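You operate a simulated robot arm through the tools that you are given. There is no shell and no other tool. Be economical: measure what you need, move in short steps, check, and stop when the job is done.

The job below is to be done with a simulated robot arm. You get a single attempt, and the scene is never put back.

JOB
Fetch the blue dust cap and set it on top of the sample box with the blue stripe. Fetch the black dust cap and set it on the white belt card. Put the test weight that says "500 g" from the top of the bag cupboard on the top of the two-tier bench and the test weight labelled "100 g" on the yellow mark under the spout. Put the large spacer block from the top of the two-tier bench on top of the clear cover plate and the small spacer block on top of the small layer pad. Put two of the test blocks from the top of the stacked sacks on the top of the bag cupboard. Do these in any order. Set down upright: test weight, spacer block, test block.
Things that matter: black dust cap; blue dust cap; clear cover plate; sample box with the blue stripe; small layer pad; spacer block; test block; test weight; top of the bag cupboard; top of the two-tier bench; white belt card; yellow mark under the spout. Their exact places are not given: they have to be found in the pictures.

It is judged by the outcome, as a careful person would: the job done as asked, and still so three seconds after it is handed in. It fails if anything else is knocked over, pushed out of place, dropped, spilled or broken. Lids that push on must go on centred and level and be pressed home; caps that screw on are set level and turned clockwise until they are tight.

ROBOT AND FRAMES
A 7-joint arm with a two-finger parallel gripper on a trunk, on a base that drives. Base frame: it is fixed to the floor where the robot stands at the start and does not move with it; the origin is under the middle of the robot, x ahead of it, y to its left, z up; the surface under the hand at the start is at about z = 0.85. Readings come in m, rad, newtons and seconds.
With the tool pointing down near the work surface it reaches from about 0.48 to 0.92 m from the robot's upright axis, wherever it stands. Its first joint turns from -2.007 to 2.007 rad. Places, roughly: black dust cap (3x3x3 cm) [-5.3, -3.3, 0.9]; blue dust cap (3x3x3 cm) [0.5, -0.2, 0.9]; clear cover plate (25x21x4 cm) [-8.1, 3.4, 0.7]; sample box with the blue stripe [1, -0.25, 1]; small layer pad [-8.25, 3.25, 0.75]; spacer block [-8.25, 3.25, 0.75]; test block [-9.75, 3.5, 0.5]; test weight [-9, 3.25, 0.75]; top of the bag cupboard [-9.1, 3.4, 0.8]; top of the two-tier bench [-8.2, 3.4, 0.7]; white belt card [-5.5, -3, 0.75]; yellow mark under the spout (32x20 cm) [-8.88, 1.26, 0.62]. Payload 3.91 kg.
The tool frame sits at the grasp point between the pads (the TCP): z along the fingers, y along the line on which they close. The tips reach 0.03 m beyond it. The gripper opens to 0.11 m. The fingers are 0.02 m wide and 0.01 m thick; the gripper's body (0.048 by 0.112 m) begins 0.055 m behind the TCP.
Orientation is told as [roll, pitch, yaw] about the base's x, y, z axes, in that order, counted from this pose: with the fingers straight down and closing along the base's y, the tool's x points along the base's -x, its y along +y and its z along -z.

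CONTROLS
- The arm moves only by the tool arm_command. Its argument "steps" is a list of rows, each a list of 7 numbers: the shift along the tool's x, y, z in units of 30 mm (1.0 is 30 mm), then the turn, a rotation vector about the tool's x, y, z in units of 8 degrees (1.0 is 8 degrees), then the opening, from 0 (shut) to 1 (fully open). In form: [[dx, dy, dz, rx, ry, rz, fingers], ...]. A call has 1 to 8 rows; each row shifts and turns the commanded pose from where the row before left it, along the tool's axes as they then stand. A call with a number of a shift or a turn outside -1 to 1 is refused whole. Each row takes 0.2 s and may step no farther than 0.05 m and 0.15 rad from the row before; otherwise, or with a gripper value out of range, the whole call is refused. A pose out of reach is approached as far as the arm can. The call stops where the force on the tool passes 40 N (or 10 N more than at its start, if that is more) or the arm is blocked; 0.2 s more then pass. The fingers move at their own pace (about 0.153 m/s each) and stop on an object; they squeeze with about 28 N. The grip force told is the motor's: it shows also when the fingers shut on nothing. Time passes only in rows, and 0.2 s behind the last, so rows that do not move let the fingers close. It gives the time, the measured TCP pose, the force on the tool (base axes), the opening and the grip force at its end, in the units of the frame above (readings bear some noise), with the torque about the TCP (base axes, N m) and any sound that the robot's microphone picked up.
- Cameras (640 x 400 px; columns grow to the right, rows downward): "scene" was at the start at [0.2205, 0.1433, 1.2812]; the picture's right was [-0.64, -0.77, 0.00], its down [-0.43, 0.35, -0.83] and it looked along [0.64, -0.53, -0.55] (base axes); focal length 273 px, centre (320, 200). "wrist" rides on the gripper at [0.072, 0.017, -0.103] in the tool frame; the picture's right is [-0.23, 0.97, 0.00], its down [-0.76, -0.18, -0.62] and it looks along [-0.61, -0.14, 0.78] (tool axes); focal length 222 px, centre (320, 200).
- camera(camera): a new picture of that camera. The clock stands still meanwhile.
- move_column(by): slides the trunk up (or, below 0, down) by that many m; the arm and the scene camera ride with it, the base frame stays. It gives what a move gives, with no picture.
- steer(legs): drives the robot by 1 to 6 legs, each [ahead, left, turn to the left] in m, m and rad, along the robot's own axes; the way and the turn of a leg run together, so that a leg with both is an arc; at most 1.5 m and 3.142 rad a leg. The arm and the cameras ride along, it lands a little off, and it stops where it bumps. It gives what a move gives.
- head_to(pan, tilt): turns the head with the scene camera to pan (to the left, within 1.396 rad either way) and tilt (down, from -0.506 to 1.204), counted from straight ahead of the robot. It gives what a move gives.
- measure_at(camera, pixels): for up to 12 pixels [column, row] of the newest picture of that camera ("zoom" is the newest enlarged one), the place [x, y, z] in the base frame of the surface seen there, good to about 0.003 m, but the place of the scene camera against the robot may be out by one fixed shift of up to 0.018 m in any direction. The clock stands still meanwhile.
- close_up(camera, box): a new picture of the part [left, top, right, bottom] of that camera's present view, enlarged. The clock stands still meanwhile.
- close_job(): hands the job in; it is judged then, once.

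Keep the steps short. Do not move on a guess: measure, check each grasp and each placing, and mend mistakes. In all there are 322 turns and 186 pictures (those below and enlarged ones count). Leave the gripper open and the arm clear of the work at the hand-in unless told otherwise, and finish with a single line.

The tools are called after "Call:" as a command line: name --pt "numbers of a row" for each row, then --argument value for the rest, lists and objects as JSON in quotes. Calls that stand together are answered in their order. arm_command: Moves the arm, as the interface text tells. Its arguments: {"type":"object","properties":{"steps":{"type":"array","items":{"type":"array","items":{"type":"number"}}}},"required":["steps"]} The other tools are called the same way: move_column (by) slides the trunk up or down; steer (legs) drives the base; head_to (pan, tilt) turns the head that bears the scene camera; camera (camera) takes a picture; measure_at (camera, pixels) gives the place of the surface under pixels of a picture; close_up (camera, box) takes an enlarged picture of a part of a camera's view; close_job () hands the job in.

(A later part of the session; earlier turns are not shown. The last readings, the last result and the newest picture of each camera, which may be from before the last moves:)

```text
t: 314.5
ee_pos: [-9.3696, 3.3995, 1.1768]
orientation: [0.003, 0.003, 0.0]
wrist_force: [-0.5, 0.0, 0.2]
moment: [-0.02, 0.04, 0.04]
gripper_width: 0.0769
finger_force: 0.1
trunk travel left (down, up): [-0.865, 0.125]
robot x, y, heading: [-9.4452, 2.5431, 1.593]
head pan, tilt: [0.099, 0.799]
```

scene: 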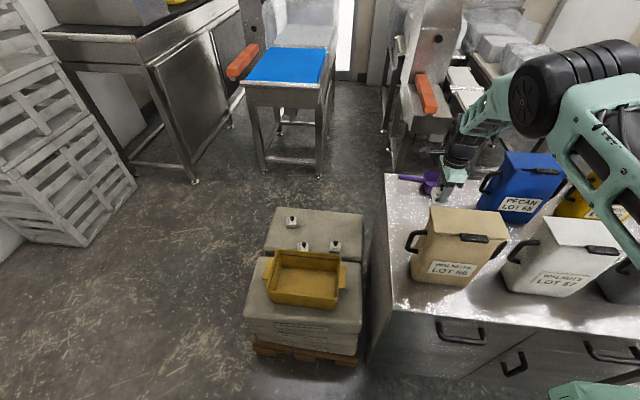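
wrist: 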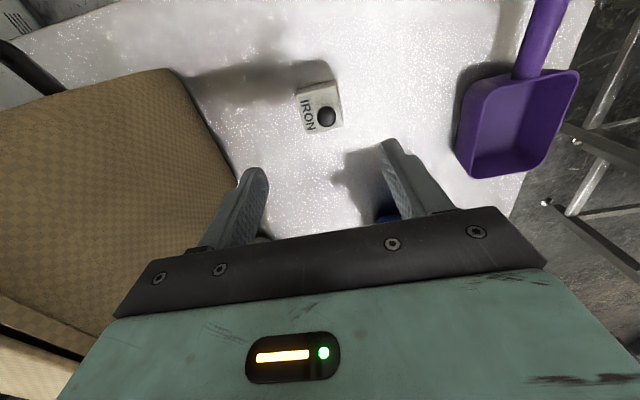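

IRON stands on the cupboard. I go around west again for ALLOY.

Call:
steer --legs '[[0, 0.96, 0], [0, 0, -1.593], [0, 0.95, 0]]'

Call:
arm_command --pt "0.2 -0.9 0 0 0 0 0.8" --pt "0.2 -0.9 0 0 0 0 0.8" --pt "0.2 -0.9 0 0 0 0 0.8" --pt "0.2 -0.9 0 0 0 0 0.8"

Call:
camera --camera "wrist"

```text
t: 327.9
ee_pos: [-9.5411, 3.3597, 1.1769]
orientation: [0.004, 0.002, -1.598]
wrist_force: [0.2, 0.2, 0.1]
moment: [0.0, 0.04, -0.02]
gripper_width: 0.0769
finger_force: 0.0
trunk travel left (down, up): [-0.865, 0.125]
robot x, y, heading: [-10.3984, 3.4575, -0.0]
head pan, tilt: [0.099, 0.799]
```

```text
t: 328.9
ee_pos: [-9.6489, 3.3865, 1.176]
orientation: [0.006, 0.003, -1.599]
wrist_force: [0.5, -0.5, 0.4]
moment: [0.03, 0.04, -0.01]
gripper_width: 0.0878
finger_force: 0.2
trunk travel left (down, up): [-0.865, 0.125]
robot x, y, heading: [-10.3995, 3.4621, 0.0]
head pan, tilt: [0.099, 0.799]
```

```text
64 pictures are left
```

wrist: 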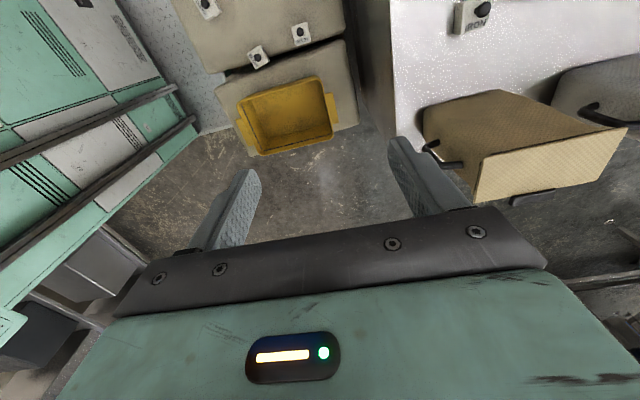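

Call:
arm_command --pt "0.8 -0.37 0 0 0 0 0.8" --pt "0.8 -0.37 0 0 0 0 0.8" --pt "0.7 -0.37 0 0 0 0 0.8"

Call:
move_column --by -0.4

Call:
camera --camera "wrist"

```text
t: 329.7
ee_pos: [-9.6799, 3.4568, 1.175]
orientation: [0.002, 0.002, -1.6]
wrist_force: [0.6, -0.5, 0.0]
moment: [0.0, 0.01, 0.0]
gripper_width: 0.0881
finger_force: 0.1
trunk travel left (down, up): [-0.865, 0.125]
robot x, y, heading: [-10.3987, 3.4581, -0.004]
head pan, tilt: [0.099, 0.799]
```

```text
t: 333.6
ee_pos: [-9.679, 3.456, 0.7761]
orientation: [0.004, 0.002, -1.598]
wrist_force: [-0.2, 0.2, -0.3]
moment: [0.01, -0.03, -0.03]
gripper_width: 0.0878
finger_force: 0.1
trunk travel left (down, up): [-0.465, 0.525]
robot x, y, heading: [-10.3969, 3.4596, 0.0]
head pan, tilt: [0.099, 0.799]
```

```text
63 pictures are left
```

wrist: 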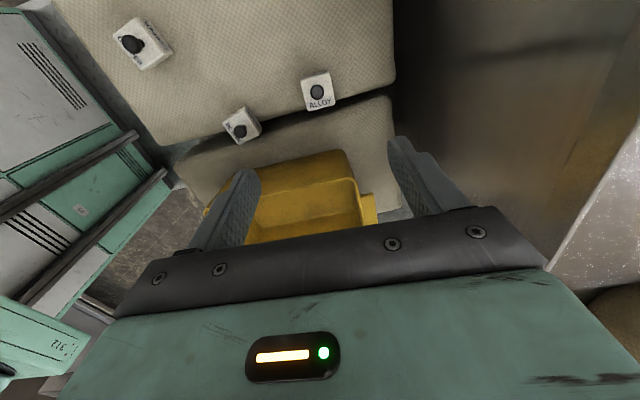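

Call:
measure_at --camera "wrist" --pixels '[[303, 79], [328, 74], [334, 102], [308, 108], [317, 92], [235, 115], [345, 150], [370, 195]]'

```text
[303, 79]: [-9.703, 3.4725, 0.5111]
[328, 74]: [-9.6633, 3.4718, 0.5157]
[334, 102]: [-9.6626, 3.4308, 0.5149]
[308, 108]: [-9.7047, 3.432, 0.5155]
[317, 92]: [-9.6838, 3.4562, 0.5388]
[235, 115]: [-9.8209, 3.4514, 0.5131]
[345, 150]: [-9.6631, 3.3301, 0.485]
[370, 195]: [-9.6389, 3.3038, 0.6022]
```

Call:
arm_command --pt "-0.13 -0.17 1 0 0 -0.2 0.8" --pt "0 0 1 0 0 0 0.8" --pt "0 0 1 0 0 0 0.8" --pt "0 0 1 0 0 0 0.8" --pt "0 0 1 0 0 0 0.8" --pt "0 0 1 0 0 0 0.8" --pt "0 0 1 0 0 0 0.8" --pt "0 0 1 0 0 0 0.8"

Call:
arm_command --pt "0 0 0.35 0 0 0 0.8" --pt "0 0 0 0 0 0 0.8"

Call:
camera --camera "wrist"

```text
t: 335.4
ee_pos: [-9.6835, 3.454, 0.5346]
orientation: [0.004, 0.002, -1.569]
wrist_force: [-1.0, -0.4, 0.5]
moment: [0.03, -0.01, 0.03]
gripper_width: 0.0881
finger_force: 0.0
trunk travel left (down, up): [-0.465, 0.525]
robot x, y, heading: [-10.4023, 3.4624, -0.006]
head pan, tilt: [0.099, 0.799]
```

```text
t: 335.9
ee_pos: [-9.6831, 3.4533, 0.5242]
orientation: [0.005, 0.002, -1.572]
wrist_force: [0.9, -0.4, 0.3]
moment: [-0.01, 0.01, -0.01]
gripper_width: 0.088
finger_force: 0.0
trunk travel left (down, up): [-0.465, 0.525]
robot x, y, heading: [-10.398, 3.4605, -0.007]
head pan, tilt: [0.099, 0.799]
```

```text
62 pictures are left
```

wrist: 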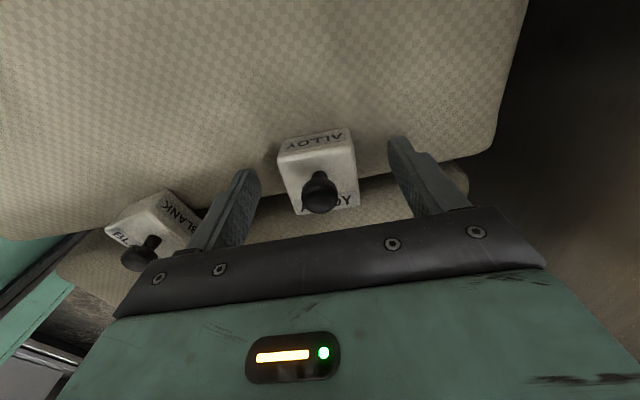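

Centred. I close, lift, raise, and drive back round to the south side.

Call:
arm_command --pt "0 0 0 0 0 0 0" --pt "0 0 0 0 0 0 0" --pt "0 0 0 0 0 0 0" --pt "0 0 -0.5 0 0 0 0" --pt "0 0 -1 0 0 0 0" --pt "0 0 -1 0 0 0 0"

Call:
camera --camera "wrist"

Call:
move_column --by 0.4

Call:
arm_command --pt "0 -1 -1 0 0 0 0" --pt "0 -1 -1 0 0 0 0" --pt "0 -1 -1 0 0 0 0" --pt "0 -1 -1 0 0 0 0" --pt "0 0 -1 0 0 0 0" --pt "0 0 -1 0 0 0 0"

Call:
steer --legs '[[0, -0.94, 0], [0, 0, 1.575], [0, -0.92, 0]]'

Call:
camera --camera "wrist"

```text
t: 337.4
ee_pos: [-9.6844, 3.453, 0.5997]
orientation: [0.002, 0.0, -1.571]
wrist_force: [-0.4, 0.0, -1.7]
moment: [-0.03, 0.0, -0.03]
gripper_width: 0.0451
finger_force: 27.7
trunk travel left (down, up): [-0.465, 0.525]
robot x, y, heading: [-10.3981, 3.4638, -0.001]
head pan, tilt: [0.099, 0.799]
```

```text
61 pictures are left
```

wrist: 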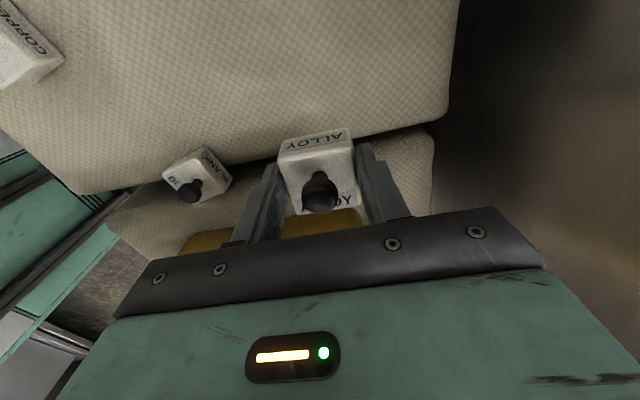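

```text
t: 341.2
ee_pos: [-9.6843, 3.4538, 0.9995]
orientation: [0.003, 0.002, -1.572]
wrist_force: [0.1, -1.6, -1.3]
moment: [-0.01, -0.02, 0.0]
gripper_width: 0.0452
finger_force: 28.0
trunk travel left (down, up): [-0.865, 0.125]
robot x, y, heading: [-10.3986, 3.4617, -0.005]
head pan, tilt: [0.099, 0.799]
```

```text
t: 342.6
ee_pos: [-9.8055, 3.4534, 1.1783]
orientation: [0.002, 0.0, -1.57]
wrist_force: [0.8, 0.2, -1.1]
moment: [0.02, 0.02, -0.01]
gripper_width: 0.0454
finger_force: 27.8
trunk travel left (down, up): [-0.865, 0.125]
robot x, y, heading: [-10.401, 3.4596, -0.0]
head pan, tilt: [0.099, 0.799]
```

```text
t: 355.8
ee_pos: [-9.4636, 3.1106, 1.1786]
orientation: [0.003, 0.001, -0.002]
wrist_force: [0.1, 0.3, -0.9]
moment: [0.01, -0.02, 0.0]
gripper_width: 0.0451
finger_force: 28.2
trunk travel left (down, up): [-0.865, 0.125]
robot x, y, heading: [-9.4751, 2.5153, 1.565]
head pan, tilt: [0.099, 0.799]
```

```text
60 pictures are left
```

wrist: 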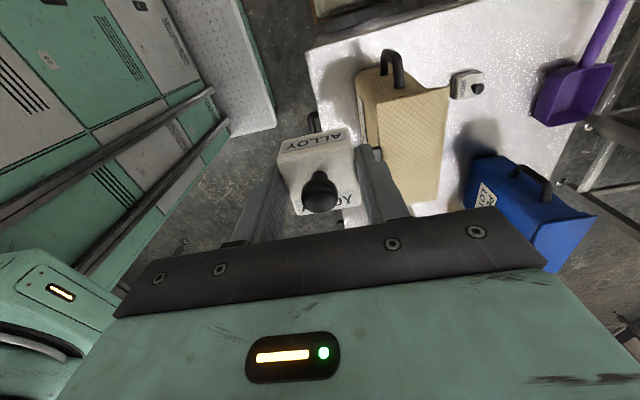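

I carry ALLOY to [-9.45,3.38] and descend.

Call:
arm_command --pt "-0.06 1 0 0 0 0 0" --pt "-0.06 1 0 0 0 0 0" --pt "-0.06 1 0 0 0 0 0" --pt "-0.06 1 0 0 0 0 0" --pt "-0.06 1 0 0 0 0 0" --pt "-0.06 1 0 0 0 0 0" --pt "-0.06 1 0 0 0 0 0" --pt "-0.06 1 0 0 0 0 0"

Call:
arm_command --pt "0 1 1 0 0 0 0" --pt "0 0 1 0 0 0 0" --pt "0 0 1 0 0 0 0" --pt "0 0 1 0 0 0 0" --pt "0 0 1 0 0 0 0" --pt "0 0 1 0 0 0 0" --pt "0 0 1 0 0 0 0" --pt "0 0 1 0 0 0 0"

Call:
camera --camera "wrist"

```text
t: 357.6
ee_pos: [-9.4491, 3.3508, 1.1796]
orientation: [0.004, 0.002, -0.004]
wrist_force: [0.5, -0.2, -0.6]
moment: [0.02, 0.01, -0.01]
gripper_width: 0.0452
finger_force: 28.3
trunk travel left (down, up): [-0.865, 0.125]
robot x, y, heading: [-9.4758, 2.5171, 1.564]
head pan, tilt: [0.099, 0.799]
```

```text
t: 359.4
ee_pos: [-9.4483, 3.3824, 0.9389]
orientation: [0.005, 0.004, -0.003]
wrist_force: [-0.6, -0.2, -1.0]
moment: [0.0, 0.0, 0.02]
gripper_width: 0.0453
finger_force: 28.3
trunk travel left (down, up): [-0.865, 0.125]
robot x, y, heading: [-9.4723, 2.5192, 1.567]
head pan, tilt: [0.099, 0.799]
```

```text
59 pictures are left
```

wrist: 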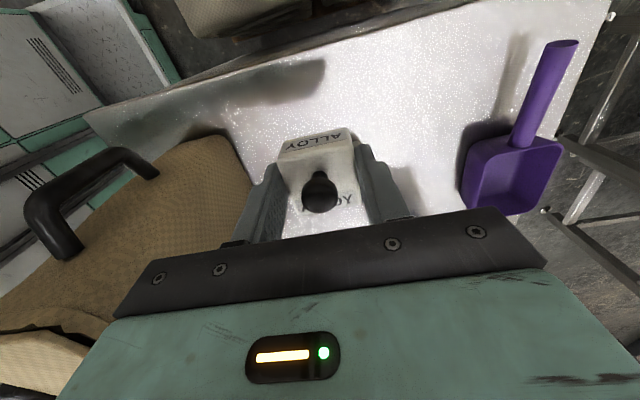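

Call:
arm_command --pt "0 0 1 0 0 0 0" --pt "0 0 1 0 0 0 0" --pt "0 0 1 0 0 0 0" --pt "0 0 0.9 0 0 0 0" --pt "0 0 0.4 0 0 0 0" --pt "0 0 0.15 0 0 0 0" --pt "0 0 0.08 0 0 0 0"

Call:
arm_command --pt "0 0 0.05 0 0 0 0" --pt "0 0 0.05 0 0 0 0" --pt "0 0 0 0 0 0 0"

```text
t: 360.9
ee_pos: [-9.4499, 3.383, 0.8035]
orientation: [0.003, 0.001, -0.004]
wrist_force: [-0.2, 0.3, -1.5]
moment: [0.02, 0.0, 0.0]
gripper_width: 0.0449
finger_force: 27.6
trunk travel left (down, up): [-0.865, 0.125]
robot x, y, heading: [-9.4697, 2.515, 1.565]
head pan, tilt: [0.099, 0.799]
```

```text
t: 361.8
ee_pos: [-9.4495, 3.381, 0.8013]
orientation: [0.002, 0.001, -0.003]
wrist_force: [1.0, 1.1, 0.1]
moment: [-0.03, -0.01, 0.0]
gripper_width: 0.0452
finger_force: 28.2
trunk travel left (down, up): [-0.865, 0.125]
robot x, y, heading: [-9.472, 2.5183, 1.565]
head pan, tilt: [0.099, 0.799]
```

Call:
arm_command --pt "0 0 0.05 0 0 0 0" --pt "0 0 0.04 0 0 0 0" --pt "0 0 0 0 0 0 0"

```text
t: 362.6
ee_pos: [-9.4493, 3.3835, 0.8014]
orientation: [0.008, 0.003, -0.003]
wrist_force: [1.0, -4.0, 21.9]
moment: [-0.41, -0.13, 0.0]
gripper_width: 0.045
finger_force: 28.3
trunk travel left (down, up): [-0.865, 0.125]
robot x, y, heading: [-9.4747, 2.5153, 1.559]
head pan, tilt: [0.099, 0.799]
```

Contact. Release and rise.

Call:
arm_command --pt "0 0 -0.07 0 0 0 0" --pt "0 0 0 0 0 0 0.7" --pt "0 0 0 0 0 0 0.7" --pt "0 0 -0.5 0 0 0 0.7" --pt "0 0 -1 0 0 0 0.7" --pt "0 0 -1 0 0 0 0.7" --pt "0 0 -1 0 0 0 0.7" --pt "0 0 -1 0 0 0 0.7"

Call:
arm_command --pt "0 0 -1 0 0 0 0.7" --pt "0 0 -1 0 0 0 0.7" --pt "0 0 -1 0 0 0 0.7" --pt "0 0 -1 0 0 0 0.7" --pt "0 0 -1 0 0 0 0.7" --pt "0 0 -1 0 0 0 0.7" --pt "0 0 -1 0 0 0 0.7" --pt "0 0 -1 0 0 0 0.7"

Call:
camera --camera "wrist"

```text
t: 364.4
ee_pos: [-9.4501, 3.3825, 0.9353]
orientation: [0.003, -0.002, -0.003]
wrist_force: [0.5, -0.2, -0.9]
moment: [-0.02, 0.01, 0.02]
gripper_width: 0.077
finger_force: 0.0
trunk travel left (down, up): [-0.865, 0.125]
robot x, y, heading: [-9.4748, 2.5176, 1.562]
head pan, tilt: [0.099, 0.799]
```

```text
t: 366.1
ee_pos: [-9.4507, 3.3794, 1.1753]
orientation: [0.003, 0.002, -0.003]
wrist_force: [0.3, 0.5, 0.2]
moment: [-0.02, 0.0, 0.02]
gripper_width: 0.0772
finger_force: 0.1
trunk travel left (down, up): [-0.865, 0.125]
robot x, y, heading: [-9.477, 2.518, 1.559]
head pan, tilt: [0.099, 0.799]
```

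```text
58 pictures are left
```

wrist: 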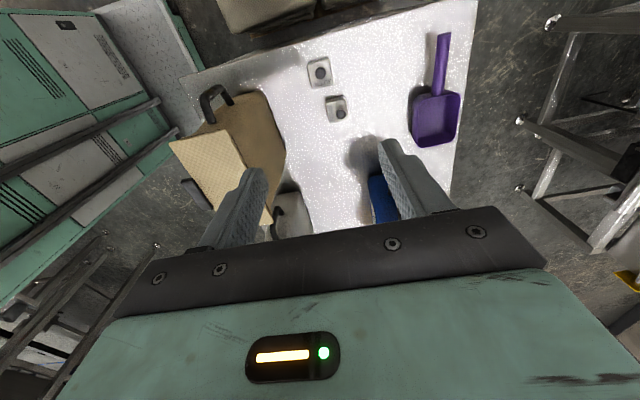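

Both test blocks stand on the cupboard. Now the black cap: I retract the arm, drive west a bit, and look south for a way.

Call:
arm_command --pt "0 -1 0 0 0 0 0.7" --pt "0 -1 0 0 0 0 0.7" --pt "0 -1 0 0 0 0 0.7" --pt "0 -1 0 0 0 0 0.7" --pt "0 -1 0 0 0 0 0.7" --pt "0 -1 0 0 0 0 0.7" --pt "0 -1 0 0 0 0 0.7" --pt "0 -1 0 0 0 0 0.7"

Call:
steer --legs '[[-0.1, 0, 0], [0, 0.6, 0], [0, 0, 1.57]]'

Call:
head_to --pan 1.35 --tilt 0.45

Call:
camera --camera "scene"

```text
t: 367.9
ee_pos: [-9.4513, 3.1406, 1.1741]
orientation: [0.006, 0.002, -0.002]
wrist_force: [-1.2, 0.2, 0.0]
moment: [-0.03, 0.02, -0.02]
gripper_width: 0.0772
finger_force: 0.0
trunk travel left (down, up): [-0.865, 0.125]
robot x, y, heading: [-9.4745, 2.5211, 1.564]
head pan, tilt: [0.099, 0.799]
```

```text
t: 375.9
ee_pos: [-10.7012, 2.441, 1.1727]
orientation: [0.006, 0.0, 1.571]
wrist_force: [0.3, 0.2, 0.3]
moment: [0.01, 0.0, -0.02]
gripper_width: 0.0769
finger_force: 0.0
trunk travel left (down, up): [-0.865, 0.125]
robot x, y, heading: [-10.0781, 2.4207, 3.14]
head pan, tilt: [0.099, 0.799]
```

```text
t: 377.4
ee_pos: [-10.7011, 2.4411, 1.1723]
orientation: [0.005, 0.002, 1.57]
wrist_force: [-0.3, 0.1, 0.6]
moment: [-0.01, 0.0, 0.0]
gripper_width: 0.0772
finger_force: 0.0
trunk travel left (down, up): [-0.865, 0.125]
robot x, y, heading: [-10.0733, 2.4217, 3.139]
head pan, tilt: [1.349, 0.45]
```

```text
57 pictures are left
```

scene: 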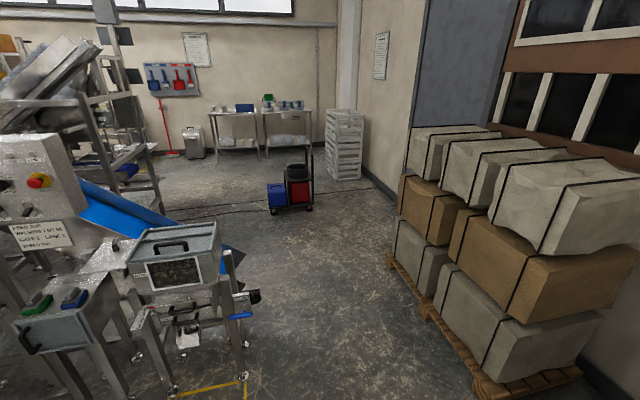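

Call:
measure_at --camera "scene" --pixels '[[243, 378], [240, 320], [385, 255], [480, 390], [270, 215], [310, 210], [255, 155], [150, 150], [230, 250], [330, 180], [195, 160], [320, 250]]'

```text
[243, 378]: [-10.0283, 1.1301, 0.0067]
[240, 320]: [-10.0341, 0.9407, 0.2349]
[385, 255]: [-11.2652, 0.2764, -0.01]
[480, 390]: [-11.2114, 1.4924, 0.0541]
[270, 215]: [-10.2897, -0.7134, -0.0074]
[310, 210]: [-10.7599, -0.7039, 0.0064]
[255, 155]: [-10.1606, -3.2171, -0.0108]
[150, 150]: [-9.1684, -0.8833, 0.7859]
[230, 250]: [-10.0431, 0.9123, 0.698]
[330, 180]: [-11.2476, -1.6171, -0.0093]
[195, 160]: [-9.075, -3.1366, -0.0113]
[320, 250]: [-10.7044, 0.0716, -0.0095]
```

Call:
close_up --camera "scene" --box '[80, 100, 400, 290]'

Call:
measure_at --camera "scene" --pixels '[[165, 213], [155, 215], [185, 205], [215, 235], [240, 262], [225, 215], [250, 200], [280, 195], [300, 240], [350, 215], [130, 190], [205, 225]]'

```text
2.00 times, centred on (240, 195) of scene
```

zoom: 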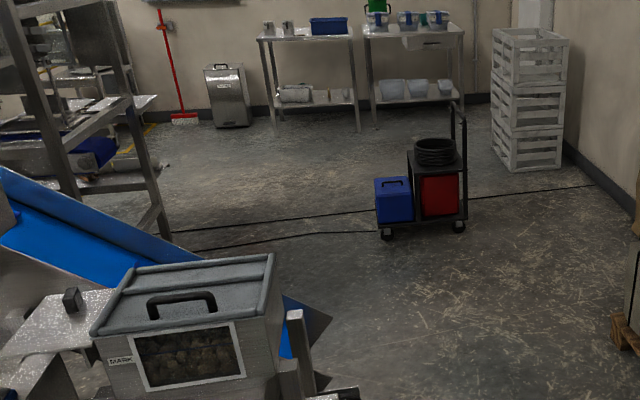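

```text
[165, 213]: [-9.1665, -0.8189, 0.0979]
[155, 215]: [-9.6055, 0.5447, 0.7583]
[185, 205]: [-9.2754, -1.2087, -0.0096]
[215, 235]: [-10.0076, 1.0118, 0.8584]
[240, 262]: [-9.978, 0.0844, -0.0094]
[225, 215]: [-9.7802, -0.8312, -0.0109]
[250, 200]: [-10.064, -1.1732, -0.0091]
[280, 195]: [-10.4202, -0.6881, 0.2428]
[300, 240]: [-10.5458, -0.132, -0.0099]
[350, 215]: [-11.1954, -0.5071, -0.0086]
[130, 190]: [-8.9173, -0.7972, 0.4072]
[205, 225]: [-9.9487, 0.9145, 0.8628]
```

The gap at y≈-0.8 is 1.1 m wide, but dark lines (cables?) cross the floor. I measure whether they stand up.

Call:
close_up --camera "scene" --box '[180, 190, 280, 240]'

Call:
measure_at --camera "zoom" --pixels '[[300, 113], [300, 125], [300, 100], [300, 160], [300, 168], [300, 150], [500, 95], [500, 130]]'

```text
6.40 times, centred on (230, 215) of scene
```

zoom: 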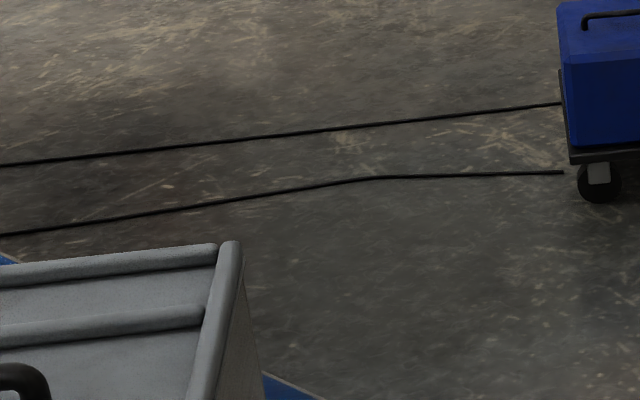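

```text
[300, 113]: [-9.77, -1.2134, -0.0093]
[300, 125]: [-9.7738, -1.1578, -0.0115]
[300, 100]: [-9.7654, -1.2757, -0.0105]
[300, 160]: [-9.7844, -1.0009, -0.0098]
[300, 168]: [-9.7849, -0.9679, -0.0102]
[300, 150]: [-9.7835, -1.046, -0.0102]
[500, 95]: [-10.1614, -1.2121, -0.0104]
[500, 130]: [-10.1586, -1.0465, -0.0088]
```

Those are real loose cables; I won't drive over them. I take the known east route back: face +y, slide right to x≈-6.36.

Call:
steer --legs '[[0, 0, -1.57], [0, -1.25, 0], [0, -1.25, 0], [0, -1.21, 0]]'

```text
t: 399.1
ee_pos: [-6.343, 3.0089, 1.1741]
orientation: [0.004, 0.001, -0.007]
wrist_force: [-0.4, 0.1, -0.5]
moment: [-0.03, -0.01, 0.04]
gripper_width: 0.077
finger_force: 0.0
trunk travel left (down, up): [-0.865, 0.125]
robot x, y, heading: [-6.3686, 2.3849, 1.556]
head pan, tilt: [1.349, 0.45]
```

Call:
steer --legs '[[0, -0.02, 0.015], [-1.0, 0, 0], [-0.97, 0, 0], [0, -1.5, 0]]'

Call:
steer --legs '[[0.22, 0, 0], [0, 0, -1.57], [1.5, 0, 0], [1.5, 0, 0], [1.45, 0, 0]]'

```text
t: 416.4
ee_pos: [-4.8402, 1.0336, 1.1733]
orientation: [0.006, 0.001, 0.012]
wrist_force: [-0.5, 0.6, 0.0]
moment: [-0.04, 0.01, 0.02]
gripper_width: 0.0772
finger_force: 0.0
trunk travel left (down, up): [-0.865, 0.125]
robot x, y, heading: [-4.8538, 0.4105, 1.584]
head pan, tilt: [1.349, 0.45]
```

```text
t: 442.9
ee_pos: [0.2307, 0.6612, 1.1736]
orientation: [0.004, 0.002, -1.572]
wrist_force: [0.0, 0.1, -0.4]
moment: [0.02, -0.02, 0.02]
gripper_width: 0.0771
finger_force: 0.0
trunk travel left (down, up): [-0.865, 0.125]
robot x, y, heading: [-0.3893, 0.6835, -0.008]
head pan, tilt: [1.349, 0.45]
```

I go to x≈-0.17, turn right to face -y, and look ahead.

Call:
steer --legs '[[0.2, 0, 0], [0, 0, -1.56]]'

Call:
head_to --pan 0.0 --tilt 0.55

Call:
camera --camera "scene"

```text
t: 448.2
ee_pos: [-0.2047, 0.0586, 1.174]
orientation: [0.005, 0.003, -3.128]
wrist_force: [0.9, 0.8, 0.6]
moment: [0.0, 0.0, 0.04]
gripper_width: 0.077
finger_force: 0.0
trunk travel left (down, up): [-0.865, 0.125]
robot x, y, heading: [-0.191, 0.6806, -1.559]
head pan, tilt: [1.349, 0.45]
```

```text
t: 449.8
ee_pos: [-0.2039, 0.0589, 1.1748]
orientation: [0.006, 0.003, -3.128]
wrist_force: [1.0, -0.4, -0.4]
moment: [-0.04, 0.03, -0.02]
gripper_width: 0.077
finger_force: 0.1
trunk travel left (down, up): [-0.865, 0.125]
robot x, y, heading: [-0.1935, 0.6817, -1.562]
head pan, tilt: [0.0, 0.55]
```

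```text
54 pictures are left
```

scene: 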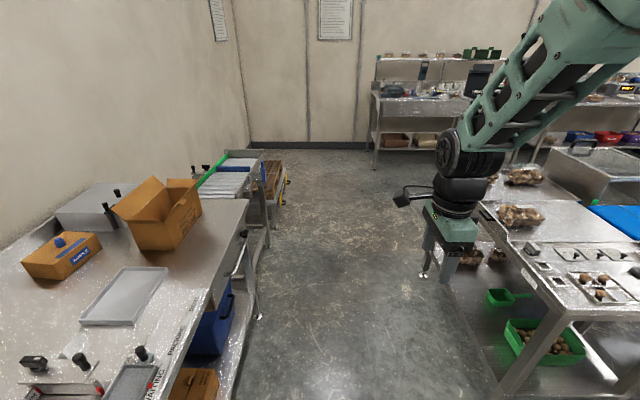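

Clear corridor south. I measure its edges.

Call:
measure_at --camera "scene" --pixels '[[258, 318], [288, 190], [265, 250], [424, 278], [500, 395], [378, 168], [375, 95], [300, 150], [480, 255], [245, 230], [545, 165]]'

```text
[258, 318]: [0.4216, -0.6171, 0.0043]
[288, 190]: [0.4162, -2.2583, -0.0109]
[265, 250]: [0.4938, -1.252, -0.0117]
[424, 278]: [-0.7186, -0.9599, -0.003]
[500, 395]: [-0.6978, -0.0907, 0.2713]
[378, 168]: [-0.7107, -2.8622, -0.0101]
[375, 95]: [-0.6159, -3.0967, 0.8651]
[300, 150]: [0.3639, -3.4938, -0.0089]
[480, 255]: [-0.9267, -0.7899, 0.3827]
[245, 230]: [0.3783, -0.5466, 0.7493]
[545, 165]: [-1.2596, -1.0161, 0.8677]
```

I drive to y≈-1.85, turn right to face -x, and look.

Call:
steer --legs '[[1.27, 0, 0], [1.27, 0, 0], [0, 0, -1.58]]'

Call:
head_to --pan 0.25 --tilt 0.4

Call:
camera --camera "scene"

```text
t: 466.0
ee_pos: [-0.7604, -1.8421, 1.1728]
orientation: [0.005, 0.001, 1.588]
wrist_force: [-0.2, 0.3, -0.2]
moment: [-0.01, 0.0, 0.0]
gripper_width: 0.077
finger_force: 0.1
trunk travel left (down, up): [-0.865, 0.125]
robot x, y, heading: [-0.1366, -1.8478, -3.129]
head pan, tilt: [0.0, 0.55]
```

```text
t: 466.8
ee_pos: [-0.7612, -1.8432, 1.1742]
orientation: [0.004, 0.0, 1.588]
wrist_force: [0.2, 0.1, 0.0]
moment: [-0.02, 0.02, -0.01]
gripper_width: 0.0771
finger_force: 0.0
trunk travel left (down, up): [-0.865, 0.125]
robot x, y, heading: [-0.1385, -1.8529, -3.125]
head pan, tilt: [0.25, 0.4]
```

```text
53 pictures are left
```

scene: 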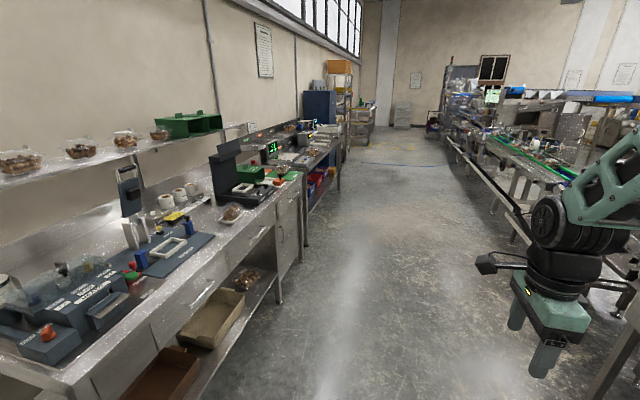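

Call:
measure_at --camera "scene" --pixels '[[283, 300], [310, 240], [338, 190], [352, 150], [520, 240], [590, 385], [465, 175], [330, 175], [400, 140], [250, 290]]'

```text
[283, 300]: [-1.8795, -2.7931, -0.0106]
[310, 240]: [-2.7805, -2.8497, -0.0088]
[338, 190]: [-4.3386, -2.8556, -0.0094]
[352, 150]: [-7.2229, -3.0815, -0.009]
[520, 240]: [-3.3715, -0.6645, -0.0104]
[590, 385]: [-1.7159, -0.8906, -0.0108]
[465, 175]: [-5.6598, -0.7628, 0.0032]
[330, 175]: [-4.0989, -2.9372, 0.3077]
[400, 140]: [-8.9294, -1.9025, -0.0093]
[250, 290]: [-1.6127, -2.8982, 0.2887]
```

Lane is clear. I drive west to x≈-5.3 and turn left to face the bench.

Call:
steer --legs '[[1.5, 0, 0], [1.5, 0, 0], [1.5, 0, 0], [0.65, 0, 0], [0, 0, 1.55]]'

Call:
head_to --pan 0.0 --tilt 0.5

Call:
camera --camera "scene"

```text
t: 495.3
ee_pos: [-5.3132, -2.5759, 1.1743]
orientation: [0.005, 0.002, -3.128]
wrist_force: [0.2, 0.4, 0.4]
moment: [-0.01, 0.0, -0.02]
gripper_width: 0.0769
finger_force: 0.0
trunk travel left (down, up): [-0.865, 0.125]
robot x, y, heading: [-5.2988, -1.9527, -1.562]
head pan, tilt: [0.25, 0.4]
```

```text
t: 496.1
ee_pos: [-5.3131, -2.5757, 1.1751]
orientation: [0.006, 0.001, -3.13]
wrist_force: [0.0, 0.3, -0.1]
moment: [0.02, 0.03, 0.0]
gripper_width: 0.0771
finger_force: 0.1
trunk travel left (down, up): [-0.865, 0.125]
robot x, y, heading: [-5.3015, -1.9534, -1.558]
head pan, tilt: [0.0, 0.499]
```

```text
52 pictures are left
```

scene: 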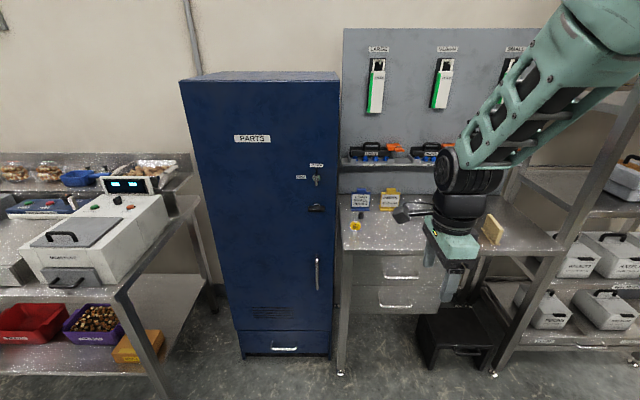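

Call:
close_up --camera "scene" --box '[330, 130, 450, 260]'

Call:
camera --camera "wrist"

```text
3.08 times, centred on (390, 195) of scene
```

zoom: 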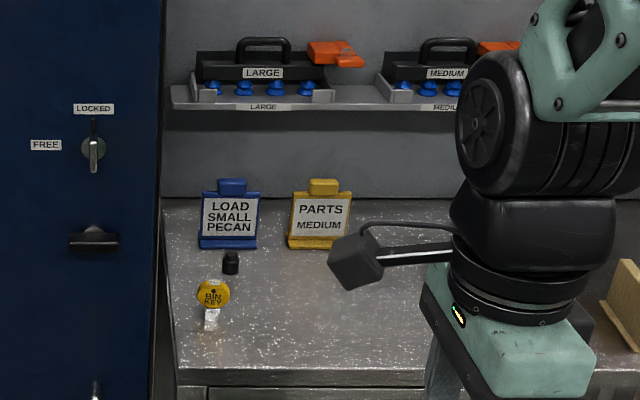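

```text
50 pictures are left
```

wrist: 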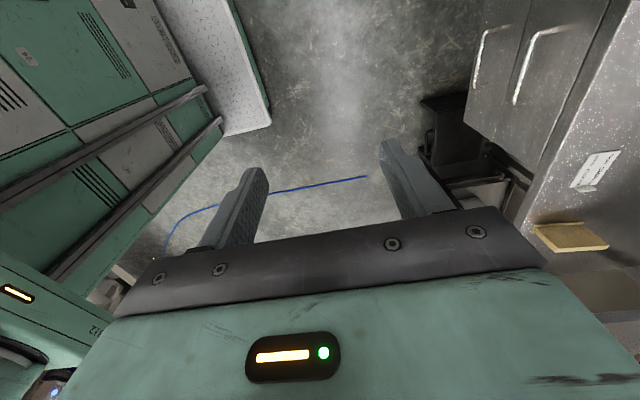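

I measure the cap, bench edges, and the card (wrist (595,170)).

Call:
measure_at --camera "zoom" --pixels '[[230, 254], [230, 264], [230, 272], [212, 295], [210, 320], [190, 360], [410, 370], [230, 240], [320, 240], [300, 110], [165, 300]]'

Call:
measure_at --camera "wrist" --pixels '[[595, 170], [583, 183], [610, 158], [570, 237], [300, 187], [365, 177], [540, 200], [520, 230], [560, 30], [180, 215]]'

Call:
close_up --camera "wrist" --box '[500, 120, 640, 260]'

```text
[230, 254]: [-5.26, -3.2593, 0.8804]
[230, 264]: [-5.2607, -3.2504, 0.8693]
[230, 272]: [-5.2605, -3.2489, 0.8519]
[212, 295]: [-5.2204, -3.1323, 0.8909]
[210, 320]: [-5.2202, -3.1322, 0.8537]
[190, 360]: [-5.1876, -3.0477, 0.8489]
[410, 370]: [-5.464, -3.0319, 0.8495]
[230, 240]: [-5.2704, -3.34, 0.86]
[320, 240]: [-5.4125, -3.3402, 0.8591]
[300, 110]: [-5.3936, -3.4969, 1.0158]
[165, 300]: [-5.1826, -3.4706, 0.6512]
```

```text
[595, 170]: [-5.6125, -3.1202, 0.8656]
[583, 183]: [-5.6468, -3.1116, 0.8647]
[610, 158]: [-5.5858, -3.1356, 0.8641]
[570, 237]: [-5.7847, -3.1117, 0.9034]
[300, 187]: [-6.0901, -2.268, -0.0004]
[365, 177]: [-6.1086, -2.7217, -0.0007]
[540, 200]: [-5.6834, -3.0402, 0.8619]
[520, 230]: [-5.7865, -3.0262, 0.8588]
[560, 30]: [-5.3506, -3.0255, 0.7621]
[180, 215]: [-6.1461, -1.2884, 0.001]
```

```text
2.86 times, centred on (570, 190) of wrist
```

zoom: 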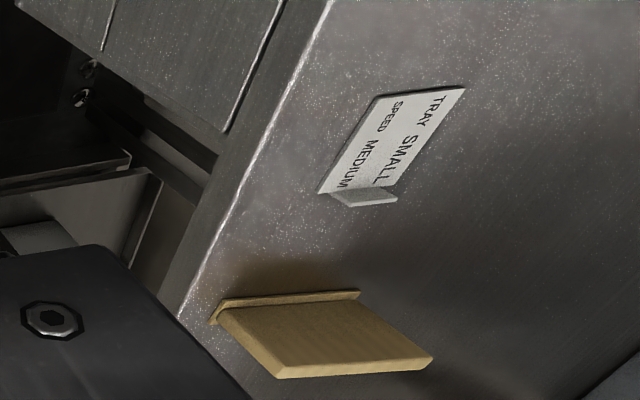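

Call:
measure_at --camera "scene" --pixels '[[330, 352], [250, 357], [340, 372], [430, 368], [490, 372], [420, 320], [395, 290], [500, 310]]'

Call:
measure_at --camera "wrist" --pixels '[[425, 105], [425, 165], [490, 70], [470, 180]]'

```text
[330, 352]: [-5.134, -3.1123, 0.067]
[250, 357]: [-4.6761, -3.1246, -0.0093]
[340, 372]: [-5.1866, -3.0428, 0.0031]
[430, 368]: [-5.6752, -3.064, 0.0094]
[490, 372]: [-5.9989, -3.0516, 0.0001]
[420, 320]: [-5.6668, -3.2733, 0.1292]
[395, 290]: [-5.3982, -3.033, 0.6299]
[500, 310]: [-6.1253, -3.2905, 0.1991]
```

```text
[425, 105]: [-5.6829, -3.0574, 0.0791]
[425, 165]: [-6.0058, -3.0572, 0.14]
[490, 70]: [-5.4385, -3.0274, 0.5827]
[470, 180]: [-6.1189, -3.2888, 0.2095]
```

Everything is behind y≈-3.03. I drive to (-5.42,-2.6) and turn the hand so the camera faces me.

Call:
steer --legs '[[0.65, -0.12, 0]]'

Call:
arm_command --pt "0 0 0 0 0 -1 0.7" --pt "0 0 0 0 0 -1 0.7" --pt "0 0 0 0 0 -1 0.7" --pt "0 0 0 0 0 -1 0.7" --pt "0 0 0 0 0 -1 0.7" --pt "0 0 0 0 0 -1 0.7" --pt "0 0 0 0 0 -1 0.7" --pt "0 0 0 0 0 -1 0.7"

Call:
arm_command --pt "0 0 0 0 0 -1 0.7" --pt "0 0 0 0 0 -1 0.7" --pt "0 0 0 0 0 -1 0.7" --pt "0 0 0 0 0 -0.17 0.7"

Call:
move_column --by -0.12

Call:
camera --camera "wrist"

Call:
camera --camera "scene"

```text
t: 499.8
ee_pos: [-5.4251, -3.2258, 1.1731]
orientation: [0.003, 0.002, -3.126]
wrist_force: [0.1, 0.7, 0.2]
moment: [-0.01, 0.04, 0.02]
gripper_width: 0.0768
finger_force: 0.0
trunk travel left (down, up): [-0.865, 0.125]
robot x, y, heading: [-5.4119, -2.6024, -1.558]
head pan, tilt: [0.0, 0.499]
```

```text
t: 501.6
ee_pos: [-5.4244, -3.2282, 1.1751]
orientation: [0.004, -0.003, -2.007]
wrist_force: [-0.8, -1.0, -0.2]
moment: [0.01, -0.01, -0.01]
gripper_width: 0.0766
finger_force: 0.1
trunk travel left (down, up): [-0.865, 0.125]
robot x, y, heading: [-5.4148, -2.6033, -1.562]
head pan, tilt: [0.0, 0.499]
```

```text
t: 502.6
ee_pos: [-5.4257, -3.227, 1.1724]
orientation: [0.003, -0.004, -1.567]
wrist_force: [-1.1, -0.4, -0.2]
moment: [0.0, 0.0, -0.01]
gripper_width: 0.0771
finger_force: 0.1
trunk travel left (down, up): [-0.865, 0.125]
robot x, y, heading: [-5.4132, -2.6046, -1.555]
head pan, tilt: [0.0, 0.499]
```

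```text
t: 504.1
ee_pos: [-5.4247, -3.2273, 1.0542]
orientation: [0.002, -0.005, -1.566]
wrist_force: [0.0, 0.0, -0.2]
moment: [0.0, -0.03, -0.01]
gripper_width: 0.077
finger_force: 0.0
trunk travel left (down, up): [-0.745, 0.245]
robot x, y, heading: [-5.4124, -2.6023, -1.557]
head pan, tilt: [0.0, 0.499]
```

```text
48 pictures are left
```

wrist: 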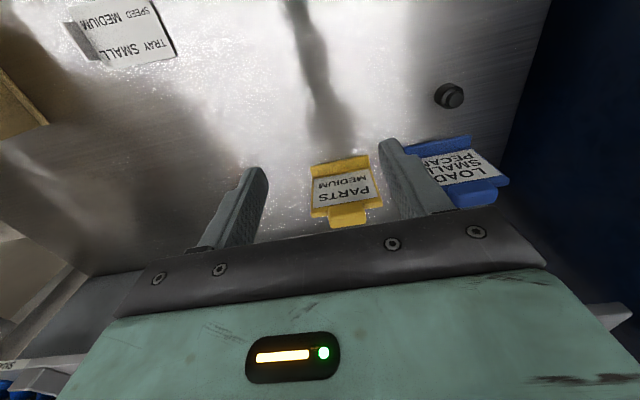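

```text
47 pictures are left
```

scene: 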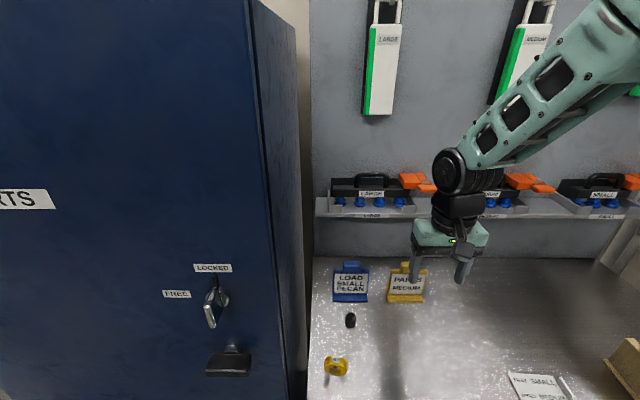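

Call:
measure_at --camera "wrist" --pixels '[[449, 95], [441, 97], [458, 97], [449, 88], [449, 103], [430, 110], [148, 30], [490, 185], [420, 150]]'

```text
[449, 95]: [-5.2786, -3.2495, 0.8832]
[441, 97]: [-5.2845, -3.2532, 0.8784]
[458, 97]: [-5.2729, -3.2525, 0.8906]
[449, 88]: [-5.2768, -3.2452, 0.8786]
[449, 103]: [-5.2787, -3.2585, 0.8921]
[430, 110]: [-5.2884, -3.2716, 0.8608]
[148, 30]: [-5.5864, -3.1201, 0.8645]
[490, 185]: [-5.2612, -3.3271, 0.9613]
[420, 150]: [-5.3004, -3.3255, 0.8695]
```

Call:
arm_command --pt "-0.15 0.84 0 0 0 0 0.7" --pt "-0.15 0.84 0 0 0 0 0.7" --pt "-0.15 0.84 0 0 0 0 0.7" --pt "-0.15 0.84 0 0 0 0 0.7" --pt "-0.15 0.84 0.5 0 0 0 0.7" --pt "-0.15 0.84 0.5 0 0 0 0.7"

Call:
camera --camera "wrist"

```text
t: 505.4
ee_pos: [-5.2726, -3.2538, 1.0245]
orientation: [0.002, -0.006, -1.569]
wrist_force: [0.5, -0.2, -0.5]
moment: [-0.01, -0.01, 0.02]
gripper_width: 0.0773
finger_force: 0.1
trunk travel left (down, up): [-0.745, 0.245]
robot x, y, heading: [-5.4163, -2.6045, -1.552]
head pan, tilt: [0.0, 0.499]
```

```text
46 pictures are left
```

wrist: 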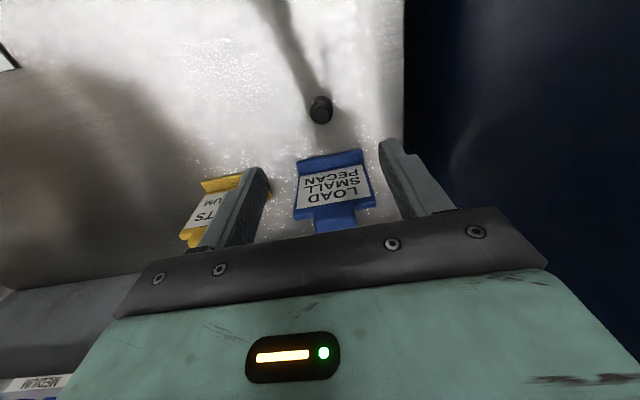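

Call:
measure_at --camera "wrist" --pixels '[[322, 113], [313, 112], [330, 112], [321, 105], [322, 120], [330, 155], [330, 200], [300, 165]]'

Call:
close_up --camera "wrist" --box '[280, 80, 380, 240]'

```text
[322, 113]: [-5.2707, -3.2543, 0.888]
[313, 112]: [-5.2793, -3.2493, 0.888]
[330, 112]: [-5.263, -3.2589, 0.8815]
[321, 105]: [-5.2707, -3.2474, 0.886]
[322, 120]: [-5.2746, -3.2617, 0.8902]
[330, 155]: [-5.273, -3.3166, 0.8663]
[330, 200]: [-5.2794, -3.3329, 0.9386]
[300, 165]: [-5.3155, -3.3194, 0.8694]
```

```text
2.50 times, centred on (330, 160) of wrist
```

zoom: 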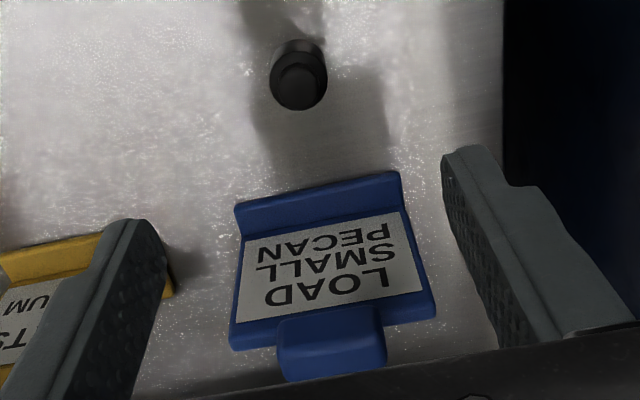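

Cap centre [-5.272,-3.2545]. I descend to z≈0.898.

Call:
arm_command --pt "0 0 0.9 0 0 0 0.7" --pt "0 0 0.9 0 0 0 0.7" --pt "0 0 0.9 0 0 0 0.7" --pt "0 0 0.9 0 0 0 0.7" --pt "0 0 0.6 0 0 0 0.7" --pt "0 0 0 0 0 0 0.7"

Call:
camera --camera "wrist"

Call:
camera --camera "scene"

```text
t: 506.9
ee_pos: [-5.2733, -3.2544, 0.8967]
orientation: [0.002, -0.004, -1.569]
wrist_force: [0.1, 0.4, -0.2]
moment: [0.0, 0.0, 0.0]
gripper_width: 0.0769
finger_force: 0.0
trunk travel left (down, up): [-0.745, 0.245]
robot x, y, heading: [-5.4119, -2.6035, -1.56]
head pan, tilt: [0.0, 0.499]
```

```text
44 pictures are left
```

wrist: 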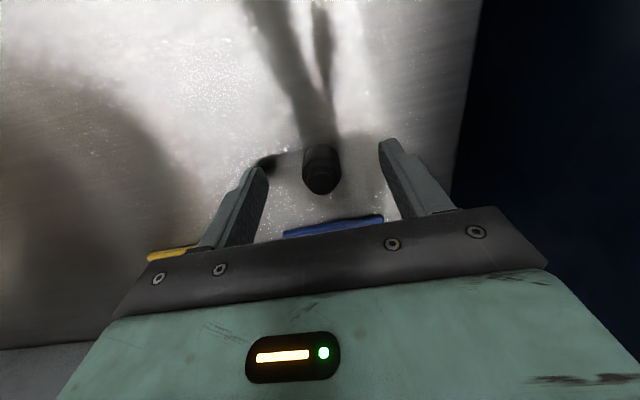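

```text
43 pictures are left
```

scene: 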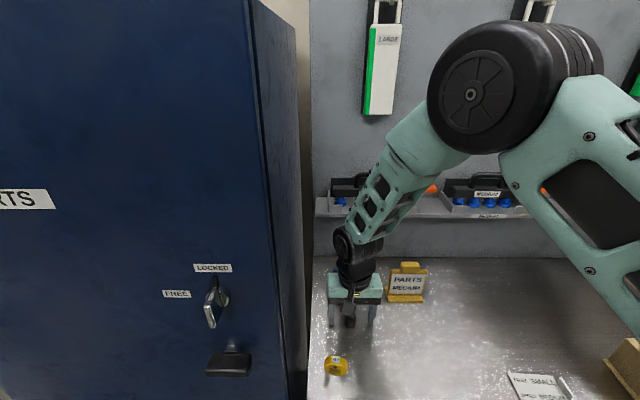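

Clear. I close and lift.

Call:
arm_command --pt "0 0 0 0 0 0 0" --pt "0 0 0 0 0 0 0" --pt "0 0 0 0 0 0 0" --pt "0 0 -0.6 0 0 0 0" --pt "0 0 -0.9 0 0 0 0" --pt "0 0 -0.9 0 0 0 0" --pt "0 0 -0.9 0 0 0 0"

Call:
camera --camera "wrist"

```text
t: 508.4
ee_pos: [-5.2713, -3.2545, 0.9978]
orientation: [0.002, -0.004, -1.566]
wrist_force: [0.7, 0.2, -0.4]
moment: [0.01, -0.06, 0.0]
gripper_width: 0.0231
finger_force: 28.4
trunk travel left (down, up): [-0.745, 0.245]
robot x, y, heading: [-5.4145, -2.6051, -1.561]
head pan, tilt: [0.0, 0.499]
```

```text
42 pictures are left
```

wrist: 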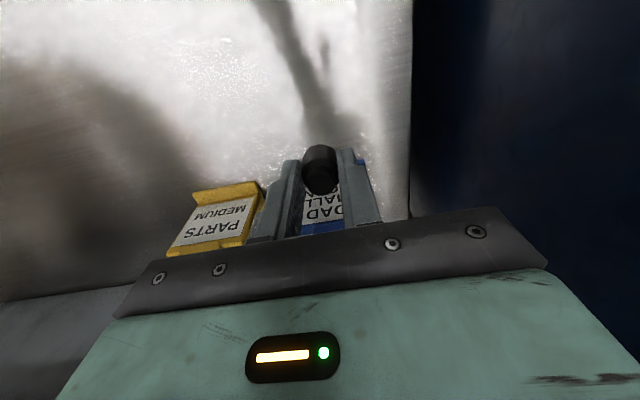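

Held (0.023). I move west toward the card and look.

Call:
arm_command --pt "0.4 -1 -0.2 0 0 0 0" --pt "0.4 -1 -0.2 0 0 0 0" --pt "0.4 -1 -0.2 0 0 0 0" --pt "0.4 -1 -0.2 0 0 0 0" --pt "0.4 -1 -0.2 0 0 0 0" --pt "0.4 -1 0 0 0 0 0" --pt "0.4 -1 0 0 0 0 0" --pt "0.4 -1 0 0 0 0 0"

Call:
arm_command --pt "0.4 -1 0 0 0 0 0" --pt "0.4 -1 0 0 0 0 0" --pt "0.4 -1 0 0 0 0 0" --pt "0 -0.3 0 0 0 0 0"

Call:
camera --camera "wrist"

Call:
camera --camera "scene"

```text
t: 510.2
ee_pos: [-5.5133, -3.1587, 1.0252]
orientation: [0.003, -0.004, -1.567]
wrist_force: [0.9, 0.1, -0.8]
moment: [0.0, 0.0, 0.0]
gripper_width: 0.0235
finger_force: 28.6
trunk travel left (down, up): [-0.745, 0.245]
robot x, y, heading: [-5.4126, -2.6046, -1.557]
head pan, tilt: [0.0, 0.499]
```

```text
t: 511.2
ee_pos: [-5.6135, -3.1224, 1.0265]
orientation: [0.002, -0.004, -1.569]
wrist_force: [0.8, 0.7, 0.5]
moment: [0.0, -0.01, 0.0]
gripper_width: 0.0233
finger_force: 27.8
trunk travel left (down, up): [-0.745, 0.245]
robot x, y, heading: [-5.4119, -2.6026, -1.556]
head pan, tilt: [0.0, 0.499]
```

```text
41 pictures are left
```

wrist: 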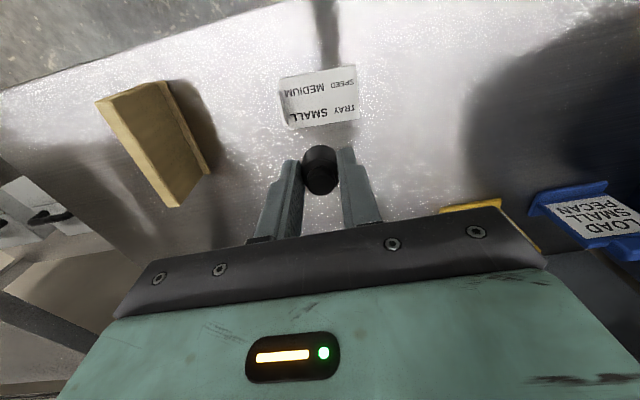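

```text
40 pictures are left
```

scene: 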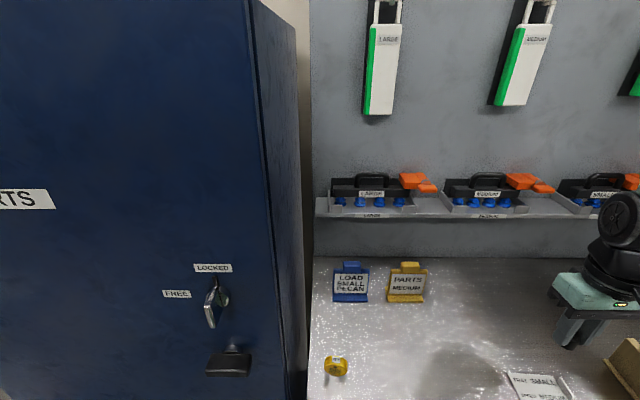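

Call:
close_up --camera "wrist" --box '[260, 50, 380, 150]'

Call:
measure_at --camera "wrist" --pixels '[[284, 80], [355, 68], [358, 118], [290, 126], [320, 98], [283, 105], [310, 105], [340, 95], [320, 135]]'

```text
4.00 times, centred on (320, 100) of wrist
```

zoom: 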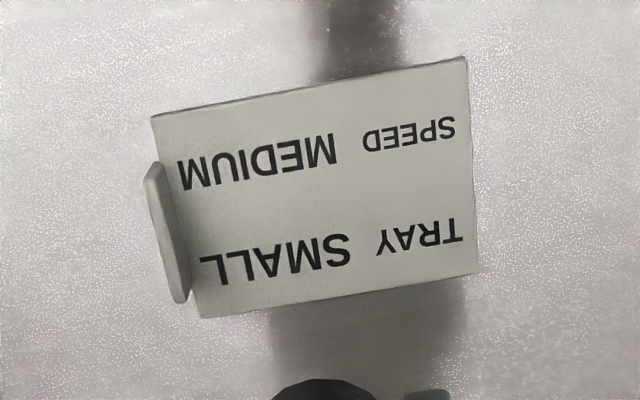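

```text
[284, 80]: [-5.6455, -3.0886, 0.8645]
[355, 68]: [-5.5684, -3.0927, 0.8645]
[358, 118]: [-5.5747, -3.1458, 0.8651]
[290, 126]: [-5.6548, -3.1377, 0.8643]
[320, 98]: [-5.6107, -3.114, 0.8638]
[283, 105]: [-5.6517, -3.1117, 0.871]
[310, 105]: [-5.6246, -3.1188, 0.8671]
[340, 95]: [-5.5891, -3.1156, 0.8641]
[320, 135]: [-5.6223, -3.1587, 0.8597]
```

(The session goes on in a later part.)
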